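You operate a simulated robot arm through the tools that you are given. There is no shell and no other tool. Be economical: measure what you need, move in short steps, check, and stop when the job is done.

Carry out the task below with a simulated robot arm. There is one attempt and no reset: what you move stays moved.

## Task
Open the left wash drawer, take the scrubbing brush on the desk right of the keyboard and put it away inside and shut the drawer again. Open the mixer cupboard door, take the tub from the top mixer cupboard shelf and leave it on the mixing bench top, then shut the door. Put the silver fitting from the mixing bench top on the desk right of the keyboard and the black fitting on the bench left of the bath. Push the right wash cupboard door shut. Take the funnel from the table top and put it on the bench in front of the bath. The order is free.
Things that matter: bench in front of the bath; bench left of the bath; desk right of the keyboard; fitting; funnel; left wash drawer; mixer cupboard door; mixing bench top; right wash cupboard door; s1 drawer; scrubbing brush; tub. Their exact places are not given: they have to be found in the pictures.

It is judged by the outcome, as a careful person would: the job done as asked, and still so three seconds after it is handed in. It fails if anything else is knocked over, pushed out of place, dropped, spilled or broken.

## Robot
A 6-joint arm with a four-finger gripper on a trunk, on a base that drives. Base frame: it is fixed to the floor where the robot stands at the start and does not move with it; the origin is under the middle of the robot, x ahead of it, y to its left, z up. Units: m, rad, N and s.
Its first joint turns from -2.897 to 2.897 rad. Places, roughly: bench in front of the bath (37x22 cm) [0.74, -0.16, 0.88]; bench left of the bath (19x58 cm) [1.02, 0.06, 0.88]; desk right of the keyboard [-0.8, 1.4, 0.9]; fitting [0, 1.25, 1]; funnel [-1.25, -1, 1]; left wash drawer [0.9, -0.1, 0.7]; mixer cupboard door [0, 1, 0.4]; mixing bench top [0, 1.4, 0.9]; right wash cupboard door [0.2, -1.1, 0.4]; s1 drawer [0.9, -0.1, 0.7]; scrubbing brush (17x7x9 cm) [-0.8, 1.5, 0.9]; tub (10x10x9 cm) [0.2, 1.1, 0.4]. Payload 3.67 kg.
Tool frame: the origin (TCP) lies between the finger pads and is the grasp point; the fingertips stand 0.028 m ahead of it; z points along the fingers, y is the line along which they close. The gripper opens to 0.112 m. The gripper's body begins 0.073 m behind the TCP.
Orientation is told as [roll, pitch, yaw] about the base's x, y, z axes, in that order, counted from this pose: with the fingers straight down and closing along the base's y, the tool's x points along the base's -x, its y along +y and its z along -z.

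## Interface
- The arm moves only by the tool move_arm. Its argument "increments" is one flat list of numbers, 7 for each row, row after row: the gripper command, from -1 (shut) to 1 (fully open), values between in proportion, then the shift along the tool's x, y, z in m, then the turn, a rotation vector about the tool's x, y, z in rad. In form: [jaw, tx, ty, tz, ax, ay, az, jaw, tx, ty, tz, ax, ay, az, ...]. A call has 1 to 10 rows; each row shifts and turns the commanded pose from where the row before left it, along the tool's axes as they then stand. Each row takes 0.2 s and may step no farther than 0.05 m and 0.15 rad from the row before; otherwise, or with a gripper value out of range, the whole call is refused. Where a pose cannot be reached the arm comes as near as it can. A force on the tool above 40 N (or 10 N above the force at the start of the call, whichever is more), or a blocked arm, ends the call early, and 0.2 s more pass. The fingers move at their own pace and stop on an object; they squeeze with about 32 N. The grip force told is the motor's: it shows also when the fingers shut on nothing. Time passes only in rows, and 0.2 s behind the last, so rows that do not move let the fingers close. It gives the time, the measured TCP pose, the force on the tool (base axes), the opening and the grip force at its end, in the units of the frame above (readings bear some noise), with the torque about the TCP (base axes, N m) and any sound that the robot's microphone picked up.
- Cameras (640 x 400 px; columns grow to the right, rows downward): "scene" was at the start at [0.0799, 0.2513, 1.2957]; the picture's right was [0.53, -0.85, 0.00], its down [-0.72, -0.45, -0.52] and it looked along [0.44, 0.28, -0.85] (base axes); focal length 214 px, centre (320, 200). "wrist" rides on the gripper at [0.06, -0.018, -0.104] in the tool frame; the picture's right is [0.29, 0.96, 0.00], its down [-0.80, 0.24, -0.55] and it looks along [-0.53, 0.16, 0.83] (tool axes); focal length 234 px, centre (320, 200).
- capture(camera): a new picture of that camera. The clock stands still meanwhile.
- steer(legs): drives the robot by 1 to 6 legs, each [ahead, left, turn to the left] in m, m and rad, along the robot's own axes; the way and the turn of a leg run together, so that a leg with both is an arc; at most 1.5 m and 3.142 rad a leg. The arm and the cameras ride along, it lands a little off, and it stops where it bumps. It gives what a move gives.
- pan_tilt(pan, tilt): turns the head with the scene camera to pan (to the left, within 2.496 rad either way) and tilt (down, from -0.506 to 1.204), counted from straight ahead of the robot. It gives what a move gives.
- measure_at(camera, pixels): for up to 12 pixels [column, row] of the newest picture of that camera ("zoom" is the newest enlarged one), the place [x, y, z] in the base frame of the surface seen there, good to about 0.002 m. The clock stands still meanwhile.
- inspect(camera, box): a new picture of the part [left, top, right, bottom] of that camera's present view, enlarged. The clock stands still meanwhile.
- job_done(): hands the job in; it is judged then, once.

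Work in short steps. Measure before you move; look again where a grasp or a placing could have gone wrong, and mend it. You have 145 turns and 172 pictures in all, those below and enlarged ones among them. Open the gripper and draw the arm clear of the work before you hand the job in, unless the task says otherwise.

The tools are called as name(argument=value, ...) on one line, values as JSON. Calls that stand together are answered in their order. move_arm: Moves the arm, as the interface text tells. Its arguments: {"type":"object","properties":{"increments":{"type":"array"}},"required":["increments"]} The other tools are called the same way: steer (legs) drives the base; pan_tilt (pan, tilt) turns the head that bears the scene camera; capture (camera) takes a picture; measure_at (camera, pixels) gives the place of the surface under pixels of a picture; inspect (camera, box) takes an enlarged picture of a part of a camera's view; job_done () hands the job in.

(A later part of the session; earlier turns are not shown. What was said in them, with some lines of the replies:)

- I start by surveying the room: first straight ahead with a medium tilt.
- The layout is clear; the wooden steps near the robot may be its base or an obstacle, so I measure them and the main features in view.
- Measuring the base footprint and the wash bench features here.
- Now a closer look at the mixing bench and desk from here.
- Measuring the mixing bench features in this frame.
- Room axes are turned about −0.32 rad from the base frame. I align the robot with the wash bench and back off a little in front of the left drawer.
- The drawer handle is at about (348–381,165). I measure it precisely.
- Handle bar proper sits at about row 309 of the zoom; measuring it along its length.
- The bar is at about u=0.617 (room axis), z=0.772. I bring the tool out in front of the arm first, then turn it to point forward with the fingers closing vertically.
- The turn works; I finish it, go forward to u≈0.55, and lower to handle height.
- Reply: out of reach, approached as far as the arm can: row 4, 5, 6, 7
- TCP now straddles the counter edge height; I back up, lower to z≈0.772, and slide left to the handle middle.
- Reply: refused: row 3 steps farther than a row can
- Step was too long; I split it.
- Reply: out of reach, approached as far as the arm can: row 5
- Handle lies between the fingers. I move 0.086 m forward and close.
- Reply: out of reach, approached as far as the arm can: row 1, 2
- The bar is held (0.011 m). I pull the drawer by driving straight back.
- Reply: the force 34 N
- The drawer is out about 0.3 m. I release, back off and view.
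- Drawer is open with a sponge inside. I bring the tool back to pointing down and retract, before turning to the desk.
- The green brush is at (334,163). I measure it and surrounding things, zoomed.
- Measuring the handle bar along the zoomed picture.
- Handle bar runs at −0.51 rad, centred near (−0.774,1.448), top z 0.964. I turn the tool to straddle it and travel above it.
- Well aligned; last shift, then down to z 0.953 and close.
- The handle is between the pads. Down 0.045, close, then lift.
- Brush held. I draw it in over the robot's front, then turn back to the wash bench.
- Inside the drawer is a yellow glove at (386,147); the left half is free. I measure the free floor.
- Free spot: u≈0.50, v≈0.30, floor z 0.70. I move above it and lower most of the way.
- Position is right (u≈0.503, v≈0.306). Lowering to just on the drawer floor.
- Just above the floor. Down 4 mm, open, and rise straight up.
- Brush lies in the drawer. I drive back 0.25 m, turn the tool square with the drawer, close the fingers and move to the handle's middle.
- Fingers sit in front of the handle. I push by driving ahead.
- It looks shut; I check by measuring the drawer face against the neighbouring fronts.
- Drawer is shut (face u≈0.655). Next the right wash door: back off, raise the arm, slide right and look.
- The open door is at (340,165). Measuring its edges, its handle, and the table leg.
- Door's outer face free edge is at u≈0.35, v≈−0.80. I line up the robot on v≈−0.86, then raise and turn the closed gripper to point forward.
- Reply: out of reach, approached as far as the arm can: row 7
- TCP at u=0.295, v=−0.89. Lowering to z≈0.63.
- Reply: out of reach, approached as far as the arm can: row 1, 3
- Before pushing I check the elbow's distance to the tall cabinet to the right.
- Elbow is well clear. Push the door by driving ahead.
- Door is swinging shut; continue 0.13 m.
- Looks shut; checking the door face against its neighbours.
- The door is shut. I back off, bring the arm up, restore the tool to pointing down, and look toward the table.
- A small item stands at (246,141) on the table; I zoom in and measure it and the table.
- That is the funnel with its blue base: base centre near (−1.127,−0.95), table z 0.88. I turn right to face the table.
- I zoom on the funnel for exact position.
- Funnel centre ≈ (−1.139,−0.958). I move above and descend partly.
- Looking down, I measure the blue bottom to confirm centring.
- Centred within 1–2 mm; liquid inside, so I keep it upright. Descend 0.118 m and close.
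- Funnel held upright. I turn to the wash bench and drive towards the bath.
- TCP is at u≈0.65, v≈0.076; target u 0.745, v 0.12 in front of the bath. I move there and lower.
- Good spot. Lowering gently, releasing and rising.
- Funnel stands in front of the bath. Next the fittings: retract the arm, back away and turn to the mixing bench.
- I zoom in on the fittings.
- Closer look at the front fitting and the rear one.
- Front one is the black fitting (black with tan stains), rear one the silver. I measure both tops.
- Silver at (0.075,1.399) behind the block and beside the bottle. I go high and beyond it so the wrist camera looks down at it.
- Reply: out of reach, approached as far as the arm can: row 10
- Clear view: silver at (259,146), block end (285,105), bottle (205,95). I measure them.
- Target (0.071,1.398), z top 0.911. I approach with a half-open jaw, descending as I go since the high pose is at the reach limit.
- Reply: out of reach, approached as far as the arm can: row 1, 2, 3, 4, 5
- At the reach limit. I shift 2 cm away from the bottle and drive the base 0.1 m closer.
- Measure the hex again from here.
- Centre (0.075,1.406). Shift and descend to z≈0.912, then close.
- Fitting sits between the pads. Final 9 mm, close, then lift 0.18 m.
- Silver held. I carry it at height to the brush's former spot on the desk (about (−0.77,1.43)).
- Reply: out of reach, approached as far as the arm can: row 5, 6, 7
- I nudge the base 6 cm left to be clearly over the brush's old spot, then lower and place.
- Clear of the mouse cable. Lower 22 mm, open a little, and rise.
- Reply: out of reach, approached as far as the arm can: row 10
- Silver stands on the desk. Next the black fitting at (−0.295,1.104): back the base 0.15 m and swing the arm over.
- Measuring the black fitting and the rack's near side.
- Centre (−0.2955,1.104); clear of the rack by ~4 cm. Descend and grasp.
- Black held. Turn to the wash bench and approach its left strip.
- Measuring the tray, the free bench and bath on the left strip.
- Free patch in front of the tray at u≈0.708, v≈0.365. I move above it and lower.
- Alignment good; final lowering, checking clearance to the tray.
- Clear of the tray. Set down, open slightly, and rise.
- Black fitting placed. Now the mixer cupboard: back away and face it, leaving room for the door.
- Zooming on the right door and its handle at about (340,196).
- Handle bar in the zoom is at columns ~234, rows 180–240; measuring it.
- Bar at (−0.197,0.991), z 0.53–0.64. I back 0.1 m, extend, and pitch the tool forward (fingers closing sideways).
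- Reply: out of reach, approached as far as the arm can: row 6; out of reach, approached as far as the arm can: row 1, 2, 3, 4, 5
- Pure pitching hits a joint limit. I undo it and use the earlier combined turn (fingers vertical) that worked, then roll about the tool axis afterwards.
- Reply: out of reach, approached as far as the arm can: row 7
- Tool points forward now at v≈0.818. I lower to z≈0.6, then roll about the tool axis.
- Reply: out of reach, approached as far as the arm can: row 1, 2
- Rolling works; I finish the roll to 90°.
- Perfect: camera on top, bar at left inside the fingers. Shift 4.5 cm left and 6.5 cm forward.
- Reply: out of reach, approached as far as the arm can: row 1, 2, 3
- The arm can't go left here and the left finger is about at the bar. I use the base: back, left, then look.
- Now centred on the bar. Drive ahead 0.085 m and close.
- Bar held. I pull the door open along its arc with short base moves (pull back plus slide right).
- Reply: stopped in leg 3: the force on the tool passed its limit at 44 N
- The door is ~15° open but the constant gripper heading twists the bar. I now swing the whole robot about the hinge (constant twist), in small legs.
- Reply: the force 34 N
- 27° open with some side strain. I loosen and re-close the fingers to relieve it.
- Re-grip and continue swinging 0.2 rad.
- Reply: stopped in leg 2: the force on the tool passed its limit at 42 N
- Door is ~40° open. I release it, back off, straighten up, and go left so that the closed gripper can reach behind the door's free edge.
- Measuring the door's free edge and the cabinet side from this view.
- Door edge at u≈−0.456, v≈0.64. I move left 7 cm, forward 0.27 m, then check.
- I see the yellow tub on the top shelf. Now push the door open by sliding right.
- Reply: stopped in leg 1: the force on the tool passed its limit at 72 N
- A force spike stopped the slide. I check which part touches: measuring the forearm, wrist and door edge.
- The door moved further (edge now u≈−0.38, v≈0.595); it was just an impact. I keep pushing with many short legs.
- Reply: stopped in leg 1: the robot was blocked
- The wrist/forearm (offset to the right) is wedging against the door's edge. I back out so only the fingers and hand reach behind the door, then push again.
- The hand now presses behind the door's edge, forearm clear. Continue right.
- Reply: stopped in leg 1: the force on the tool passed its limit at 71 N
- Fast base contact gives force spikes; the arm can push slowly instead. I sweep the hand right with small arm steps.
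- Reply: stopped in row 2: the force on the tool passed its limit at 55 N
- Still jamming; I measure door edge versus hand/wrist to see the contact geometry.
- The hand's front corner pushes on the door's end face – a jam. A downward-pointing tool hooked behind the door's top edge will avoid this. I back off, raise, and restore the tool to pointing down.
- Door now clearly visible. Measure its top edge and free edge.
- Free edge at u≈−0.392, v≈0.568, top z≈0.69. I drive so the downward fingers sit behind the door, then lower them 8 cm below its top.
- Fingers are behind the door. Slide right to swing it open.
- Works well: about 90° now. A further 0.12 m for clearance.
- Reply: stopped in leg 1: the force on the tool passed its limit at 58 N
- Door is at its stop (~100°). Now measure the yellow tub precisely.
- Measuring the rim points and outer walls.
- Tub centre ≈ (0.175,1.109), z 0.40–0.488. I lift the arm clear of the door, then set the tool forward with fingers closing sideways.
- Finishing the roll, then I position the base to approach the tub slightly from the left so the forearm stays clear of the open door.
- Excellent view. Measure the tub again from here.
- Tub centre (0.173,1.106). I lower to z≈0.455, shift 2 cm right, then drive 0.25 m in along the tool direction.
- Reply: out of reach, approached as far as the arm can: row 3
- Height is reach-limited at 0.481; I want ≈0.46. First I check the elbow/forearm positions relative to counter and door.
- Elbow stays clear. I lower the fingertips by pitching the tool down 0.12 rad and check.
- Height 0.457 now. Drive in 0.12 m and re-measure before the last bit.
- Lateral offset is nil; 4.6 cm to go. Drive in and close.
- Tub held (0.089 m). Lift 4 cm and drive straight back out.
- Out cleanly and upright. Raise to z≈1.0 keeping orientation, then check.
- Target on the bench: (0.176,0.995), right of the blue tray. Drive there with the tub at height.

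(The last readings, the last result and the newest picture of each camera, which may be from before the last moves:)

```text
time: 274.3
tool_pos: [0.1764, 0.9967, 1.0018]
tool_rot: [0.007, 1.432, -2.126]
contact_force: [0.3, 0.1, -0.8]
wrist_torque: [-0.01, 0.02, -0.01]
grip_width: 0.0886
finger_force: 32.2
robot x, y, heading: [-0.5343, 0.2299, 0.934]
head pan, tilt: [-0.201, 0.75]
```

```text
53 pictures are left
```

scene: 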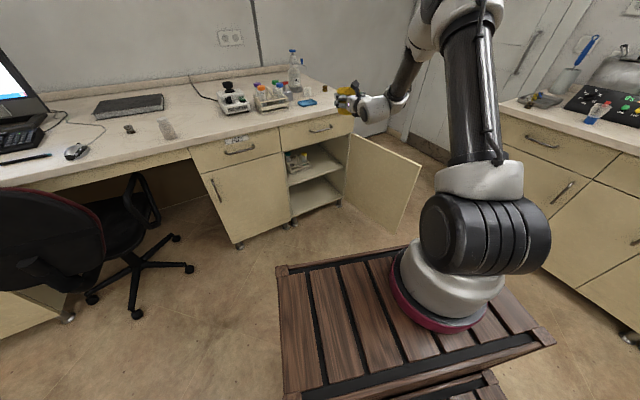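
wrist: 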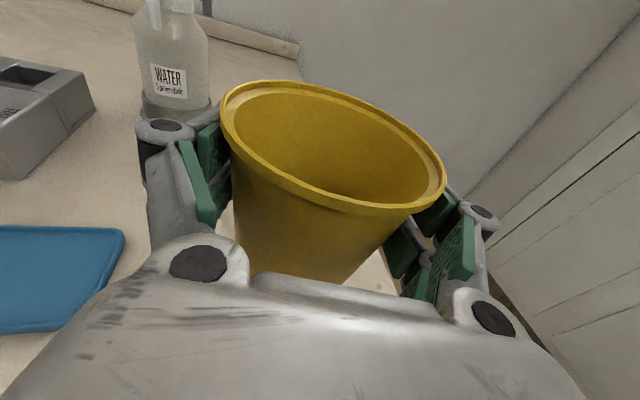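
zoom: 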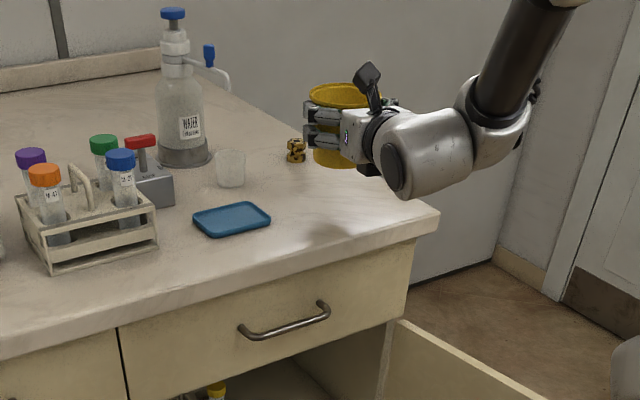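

Good position. Lower 6.2 cm keeping the tub level.

move_arm(increments=[-1, -0.03, 0, 0.0042, 0, 0, 0, -1, -0.022, 0, 0.003, 0, 0, 0, -1, -0.009, 0, 0.0012, 0, 0, 0, -1, 0, 0, 0, 0, 0, 0])

inspect(camera="scene", box=[280, 80, 400, 160])

```text
time: 275.3
tool_pos: [0.1749, 0.9958, 0.9406]
tool_rot: [0.008, 1.433, -2.126]
contact_force: [0.8, 0.5, -1.1]
wrist_torque: [-0.01, 0.01, 0.01]
grip_width: 0.0887
finger_force: 31.8
robot x, y, heading: [-0.5318, 0.2288, 0.937]
head pan, tilt: [-0.201, 0.75]
```

```text
5.00 times, centred on (340, 120) of scene
```

zoom: 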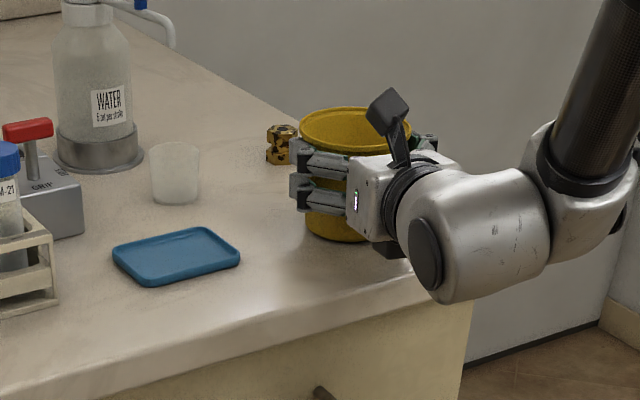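

About 3 mm above. Lower 3 mm, open, and back straight out.

move_arm(increments=[-1, -0.0035, 0, 0.0005, 0, 0, 0, 0.7, 0, 0, 0, 0, 0, 0, 1, 0, 0, 0, 0, 0, 0, 1, 0, 0, 0, 0, 0, 0])

steer(legs=[[-0.1, -0.0068, 0], [-0.15, -0.0102, 0]])

inspect(camera="scene", box=[220, 60, 450, 240])

```text
time: 276.3
tool_pos: [0.1754, 0.9967, 0.938]
tool_rot: [0.004, 1.433, -2.127]
contact_force: [-0.1, -0.4, -0.9]
wrist_torque: [0.0, -0.01, 0.0]
grip_width: 0.1121
finger_force: 0.0
robot x, y, heading: [-0.5335, 0.2277, 0.937]
head pan, tilt: [-0.201, 0.75]
```

```text
time: 278.5
tool_pos: [0.0383, 0.7853, 0.9372]
tool_rot: [0.006, 1.433, -2.124]
contact_force: [-0.9, 0.1, -0.4]
wrist_torque: [0.02, 0.0, -0.01]
grip_width: 0.1119
finger_force: 0.1
robot x, y, heading: [-0.672, 0.0188, 0.942]
head pan, tilt: [-0.201, 0.75]
```

```text
2.22 times, centred on (335, 150) of scene
```

zoom: 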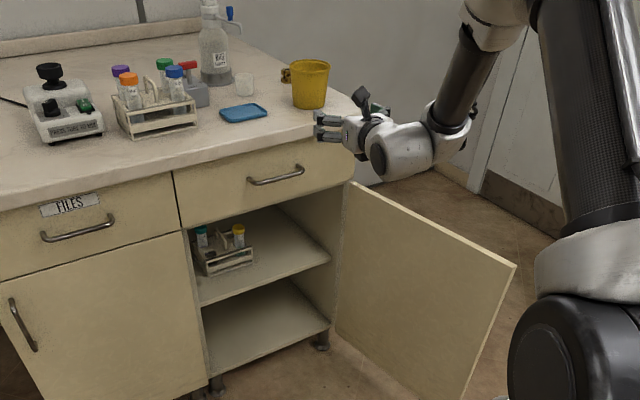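

Tub stands on the bench. To shut the door I pass above it to its outer (right) side; then lower the gripper there.

steer(legs=[[-0.15, 0, 0], [0, 0, 0.31], [-0.144, 0, 0], [0, -0.726, 0]])

pan_tilt(pan=0.1, tilt=0.75)

move_arm(increments=[-1, 0, 0, 0, 0, 0.137, 0, -1, -0.03, 0, 0, 0, 0, 0, -1, -0.045, 0, 0, 0, 0, 0])

capture(camera="scene")

```text
time: 285.3
tool_pos: [0.3186, 0.4786, 0.9377]
tool_rot: [0.004, 1.434, -1.815]
contact_force: [1.6, 0.0, -0.1]
wrist_torque: [0.01, 0.01, 0.0]
grip_width: 0.1117
finger_force: 0.2
robot x, y, heading: [-0.1218, -0.4691, 1.25]
head pan, tilt: [-0.201, 0.75]
```

```text
time: 286.1
tool_pos: [0.3185, 0.4783, 0.9373]
tool_rot: [0.006, 1.435, -1.816]
contact_force: [0.6, -0.6, 0.6]
wrist_torque: [-0.01, -0.01, 0.0]
grip_width: 0.1118
finger_force: 0.1
robot x, y, heading: [-0.12, -0.4673, 1.247]
head pan, tilt: [0.099, 0.75]
```

```text
time: 286.9
tool_pos: [0.3192, 0.4785, 0.8633]
tool_rot: [2.304, 1.57, 0.482]
contact_force: [-0.3, 0.0, 0.5]
wrist_torque: [-0.06, 0.07, -0.01]
grip_width: 0.0002
finger_force: 31.8
robot x, y, heading: [-0.1196, -0.4671, 1.245]
head pan, tilt: [0.099, 0.75]
```

```text
50 pictures are left
```

scene: 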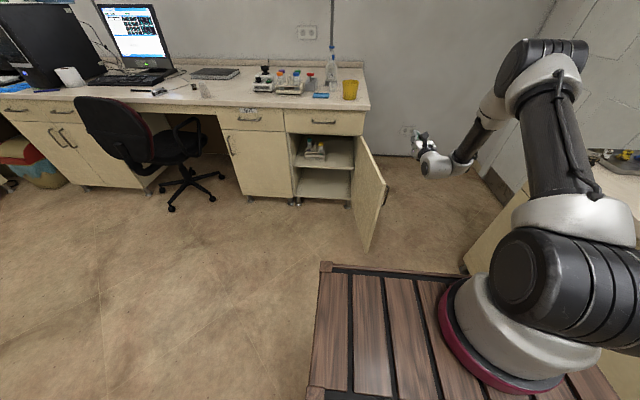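

Lower beside the door's outer face to z≈0.665 and sweep left with the base.

move_arm(increments=[-1, -0.04, 0, 0, 0, 0, 0, -1, -0.04, 0, 0, 0, 0, 0, -1, -0.04, 0, 0, 0, 0, 0, -1, -0.04, 0, 0, 0, 0, 0, -1, -0.038, 0, 0, 0, 0, 0])

steer(legs=[[0, 0.1, 0], [0, 0.1, 0], [0, 0.1, 0]])

capture(camera="scene")

```text
time: 288.1
tool_pos: [0.3191, 0.4792, 0.6644]
tool_rot: [1.052, 1.569, -0.768]
contact_force: [-0.7, 0.3, 1.2]
wrist_torque: [-0.03, 0.02, 0.03]
grip_width: 0.0
finger_force: 32.2
robot x, y, heading: [-0.1201, -0.4688, 1.249]
head pan, tilt: [0.099, 0.75]
```

```text
time: 289.1
tool_pos: [0.2561, 0.4988, 0.6622]
tool_rot: [-0.132, 1.566, -1.949]
contact_force: [1.0, -0.1, -0.3]
wrist_torque: [0.01, 0.02, -0.01]
grip_width: 0.0003
finger_force: 32.2
robot x, y, heading: [-0.1847, -0.4457, 1.25]
head pan, tilt: [0.099, 0.75]
stopped in leg 1: the force on the tool passed its limit at 62 N (the readings are from after the stop); the commanded pose is now the measured one
```

```text
49 pictures are left
```

scene: 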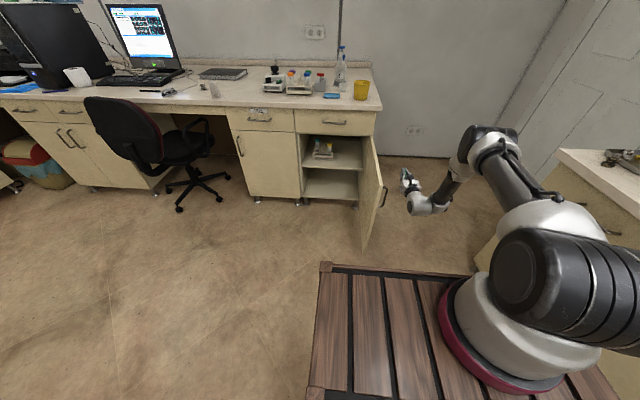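

The first touch on the handle spiked; I push gently with the arm instead.

move_arm(increments=[-1, 0, -0.015, 0, 0, 0, 0, -1, 0, -0.015, 0, 0, 0, 0, -1, 0, -0.02, 0, 0, 0, 0, -1, 0, -0.025, 0, 0, 0, 0, -1, 0, -0.03, 0, 0, 0, 0, -1, 0, -0.03, 0, 0, 0, 0, -1, 0, -0.03, 0, 0, 0, 0, -1, 0, -0.03, 0, 0, 0, 0, -1, 0, -0.03, 0, 0, 0, 0, -1, 0, -0.03, 0, 0, 0, 0])

capture(camera="scene")

```text
time: 291.4
tool_pos: [0.204, 0.4797, 0.6619]
tool_rot: [-0.202, 1.566, -1.988]
contact_force: [0.0, -0.5, 0.3]
wrist_torque: [0.04, 0.01, 0.0]
grip_width: 0.0001
finger_force: 31.5
out of reach, approached as far as the arm can: row 2, 3, 4, 5, 6, 7, 8, 9, 10
robot x, y, heading: [-0.1852, -0.4488, 1.249]
head pan, tilt: [0.099, 0.75]
```

```text
48 pictures are left
```

scene: 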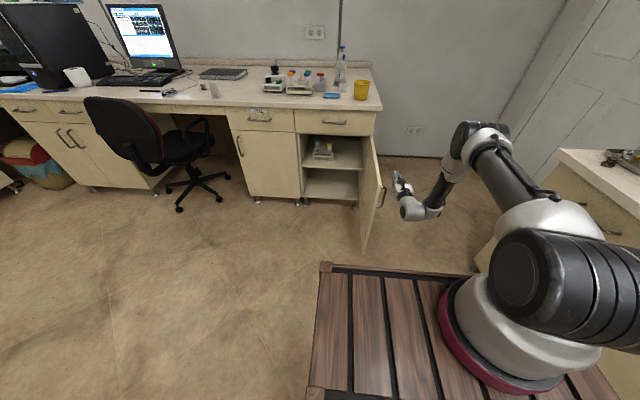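

The arm is at its left limit; I use very short base legs so contact speed stays low.

steer(legs=[[0, 0.02, 0], [0, 0.02, 0], [0, 0.02, 0], [0, 0.03, 0], [0, 0.03, 0], [0, 0.03, 0]])

inspect(camera="scene", box=[300, 110, 460, 270])

```text
time: 294.2
tool_pos: [0.0599, 0.5271, 0.6618]
tool_rot: [-0.15, 1.563, -1.933]
contact_force: [-0.1, -0.1, 0.0]
wrist_torque: [-0.01, 0.03, 0.02]
grip_width: 0.0003
finger_force: 31.5
robot x, y, heading: [-0.3262, -0.398, 1.25]
head pan, tilt: [0.099, 0.75]
```

```text
2.50 times, centred on (380, 190) of scene
```

zoom: 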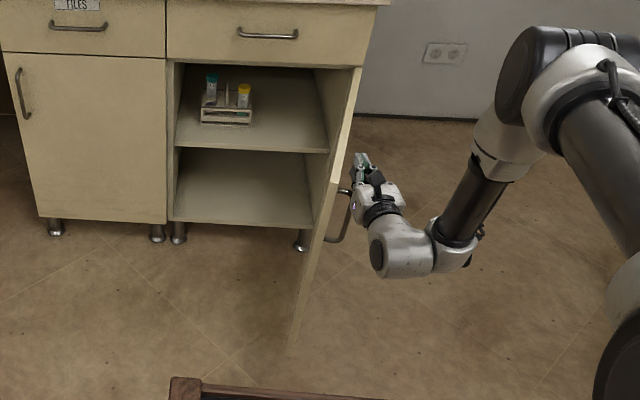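

Door now swings (~75°). Continue left with a little forward to follow the arc.

steer(legs=[[0.01, 0.04, 0], [0.015, 0.04, 0], [0.02, 0.04, 0], [0.025, 0.04, 0], [0.03, 0.035, 0], [0.03, 0.03, 0]])

inspect(camera="scene", box=[280, 110, 440, 270])

```text
time: 297.6
tool_pos: [-0.1124, 0.7235, 0.6617]
tool_rot: [-0.152, 1.566, -1.932]
contact_force: [0.2, 0.1, -0.9]
wrist_torque: [0.0, 0.0, -0.02]
grip_width: 0.0001
finger_force: 32.2
robot x, y, heading: [-0.5003, -0.2027, 1.245]
head pan, tilt: [0.099, 0.75]
```

```text
2.50 times, centred on (360, 190) of scene
```

zoom: 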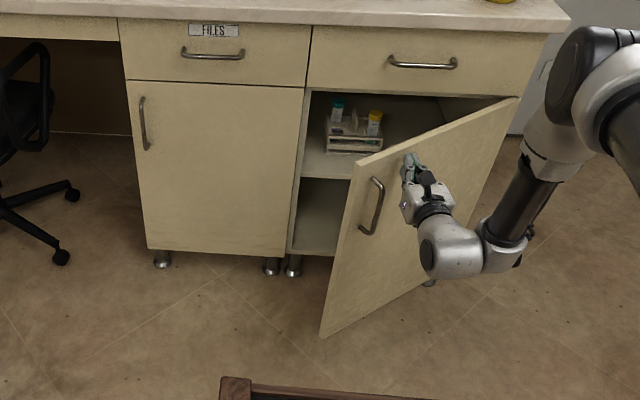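

Door ~45°. Now push straight forward with short legs.

steer(legs=[[0.04, 0, 0], [0.04, 0, 0], [0.04, 0, 0], [0.04, 0, 0], [0.035, 0, 0], [0.03, 0, 0]])

inspect(camera="scene", box=[280, 90, 440, 250])

```text
time: 300.8
tool_pos: [-0.0413, 0.9371, 0.6609]
tool_rot: [-0.155, 1.564, -1.938]
contact_force: [0.2, -0.6, -0.3]
wrist_torque: [-0.02, -0.02, 0.0]
grip_width: 0.0001
finger_force: 32.2
robot x, y, heading: [-0.4256, 0.0103, 1.249]
head pan, tilt: [0.099, 0.75]
```

```text
2.50 times, centred on (360, 170) of scene
```

zoom: 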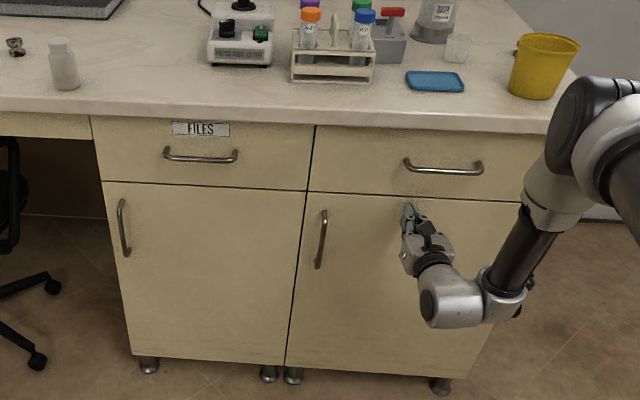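

Looks shut. Verify by measuring the door face versus its neighbours.

measure_at(camera="zoom", pixels=[[300, 210], [310, 300], [296, 320], [280, 300], [350, 330], [470, 330], [330, 160], [260, 250]])

```text
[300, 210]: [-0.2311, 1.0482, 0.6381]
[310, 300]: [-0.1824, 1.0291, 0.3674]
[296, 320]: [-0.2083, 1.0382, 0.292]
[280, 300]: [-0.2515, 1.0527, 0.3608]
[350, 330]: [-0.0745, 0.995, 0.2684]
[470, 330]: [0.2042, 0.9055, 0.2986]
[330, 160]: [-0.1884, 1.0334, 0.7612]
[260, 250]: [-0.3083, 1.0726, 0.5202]
```

Door is shut flush (v≈0.92). Back off, raise the arm and open the gripper, then take check pictures.

steer(legs=[[-0.3, 0, 0]])

move_arm(increments=[1, 0.045, 0, 0, 0, 0, 0, 1, 0.045, 0, 0, 0, 0, 0, 1, 0.045, 0, 0, 0, 0, 0, 1, 0.045, 0, 0, 0, 0, 0, 1, 0.045, 0, 0, 0, 0, 0, 1, 0.045, 0, 0, 0, 0, 0, 1, 0.045, 0, 0, 0, 0, 0, 1, 0.045, 0, 0, 0, 0, 0])

capture(camera="scene")

pan_tilt(pan=-1.5, tilt=0.6)

capture(camera="scene")

pan_tilt(pan=-2.2, tilt=0.6)

capture(camera="scene")

```text
time: 302.8
tool_pos: [-0.1323, 0.6558, 0.6621]
tool_rot: [-0.156, 1.565, -1.942]
contact_force: [0.0, 0.2, 0.5]
wrist_torque: [0.02, -0.02, 0.0]
grip_width: 0.0
finger_force: 31.7
robot x, y, heading: [-0.5239, -0.2686, 1.247]
head pan, tilt: [0.099, 0.75]
```

```text
time: 304.6
tool_pos: [-0.1317, 0.6565, 1.0223]
tool_rot: [-0.139, 1.563, -1.921]
contact_force: [0.5, 0.5, -0.9]
wrist_torque: [0.05, -0.03, 0.0]
grip_width: 0.1119
finger_force: 0.1
robot x, y, heading: [-0.523, -0.2703, 1.247]
head pan, tilt: [0.099, 0.75]
```

```text
44 pictures are left
```

scene: 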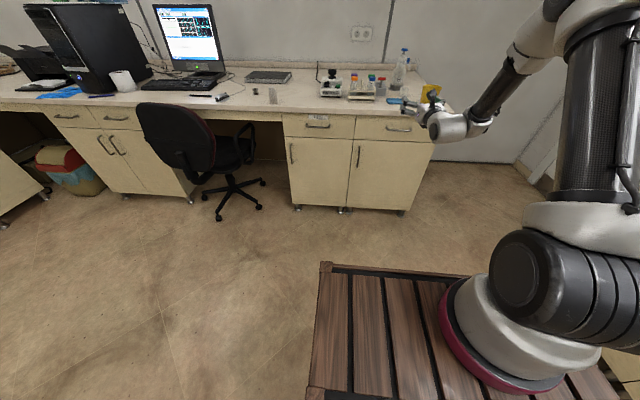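

```text
time: 306.3
tool_pos: [-0.1316, 0.6562, 1.0215]
tool_rot: [-0.15, 1.565, -1.936]
contact_force: [0.2, -0.2, 0.9]
wrist_torque: [-0.01, 0.02, -0.01]
grip_width: 0.1121
finger_force: 0.1
robot x, y, heading: [-0.5213, -0.274, 1.249]
head pan, tilt: [-1.499, 0.6]
```

```text
43 pictures are left
```

scene: 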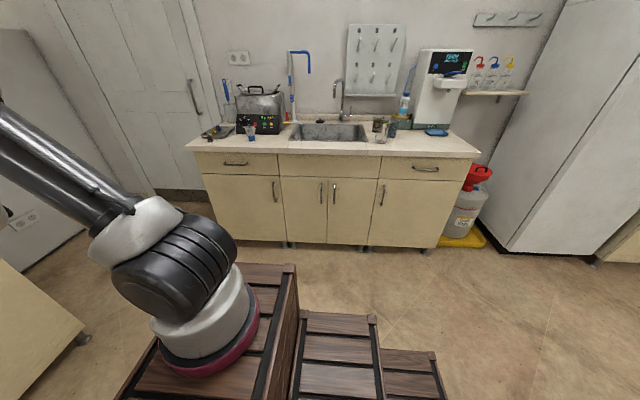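

```text
time: 307.4
tool_pos: [-0.1316, 0.6564, 1.022]
tool_rot: [-0.153, 1.566, -1.938]
contact_force: [1.1, 0.6, -0.4]
wrist_torque: [0.01, -0.01, -0.02]
grip_width: 0.1122
finger_force: 0.1
robot x, y, heading: [-0.5243, -0.2677, 1.245]
head pan, tilt: [-2.201, 0.6]
```

```text
42 pictures are left
```

scene: 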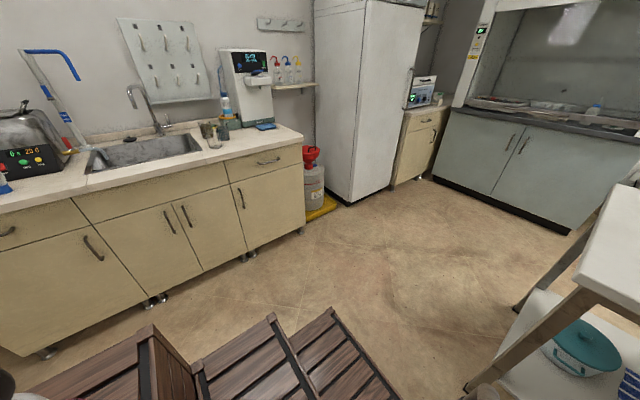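

All fronts are flush and the items stand where they should; the gripper is open and clear of the work. I hand the job in.

job_done()

```text
The job is handed in.
```

I finished every part of the task and handed the job in. The last pictures and measurements showed the drawer and both doors shut.

- **Brush:** it lies in the left wash drawer next to a yellow glove that was already there, and the drawer is shut.
- **Tub:** it stands on the mixing bench top to the right of the blue tray, and the mixer cupboard door is shut.
- **Fittings:** the silver one is on the desk right of the keyboard. The black one is on the bench left of the bath, just in front of the metal tray.
- **Right wash cupboard door:** it is pushed shut.
- **Funnel:** it stands upright on the bench in front of the bath. I took the graduated cup with blue liquid to be the funnel because it was the only thing on the table top.

Opening and shutting the mixer cupboard door took several tries, and a few contacts reached 50–70 N. I saw nothing knocked over or out of place.
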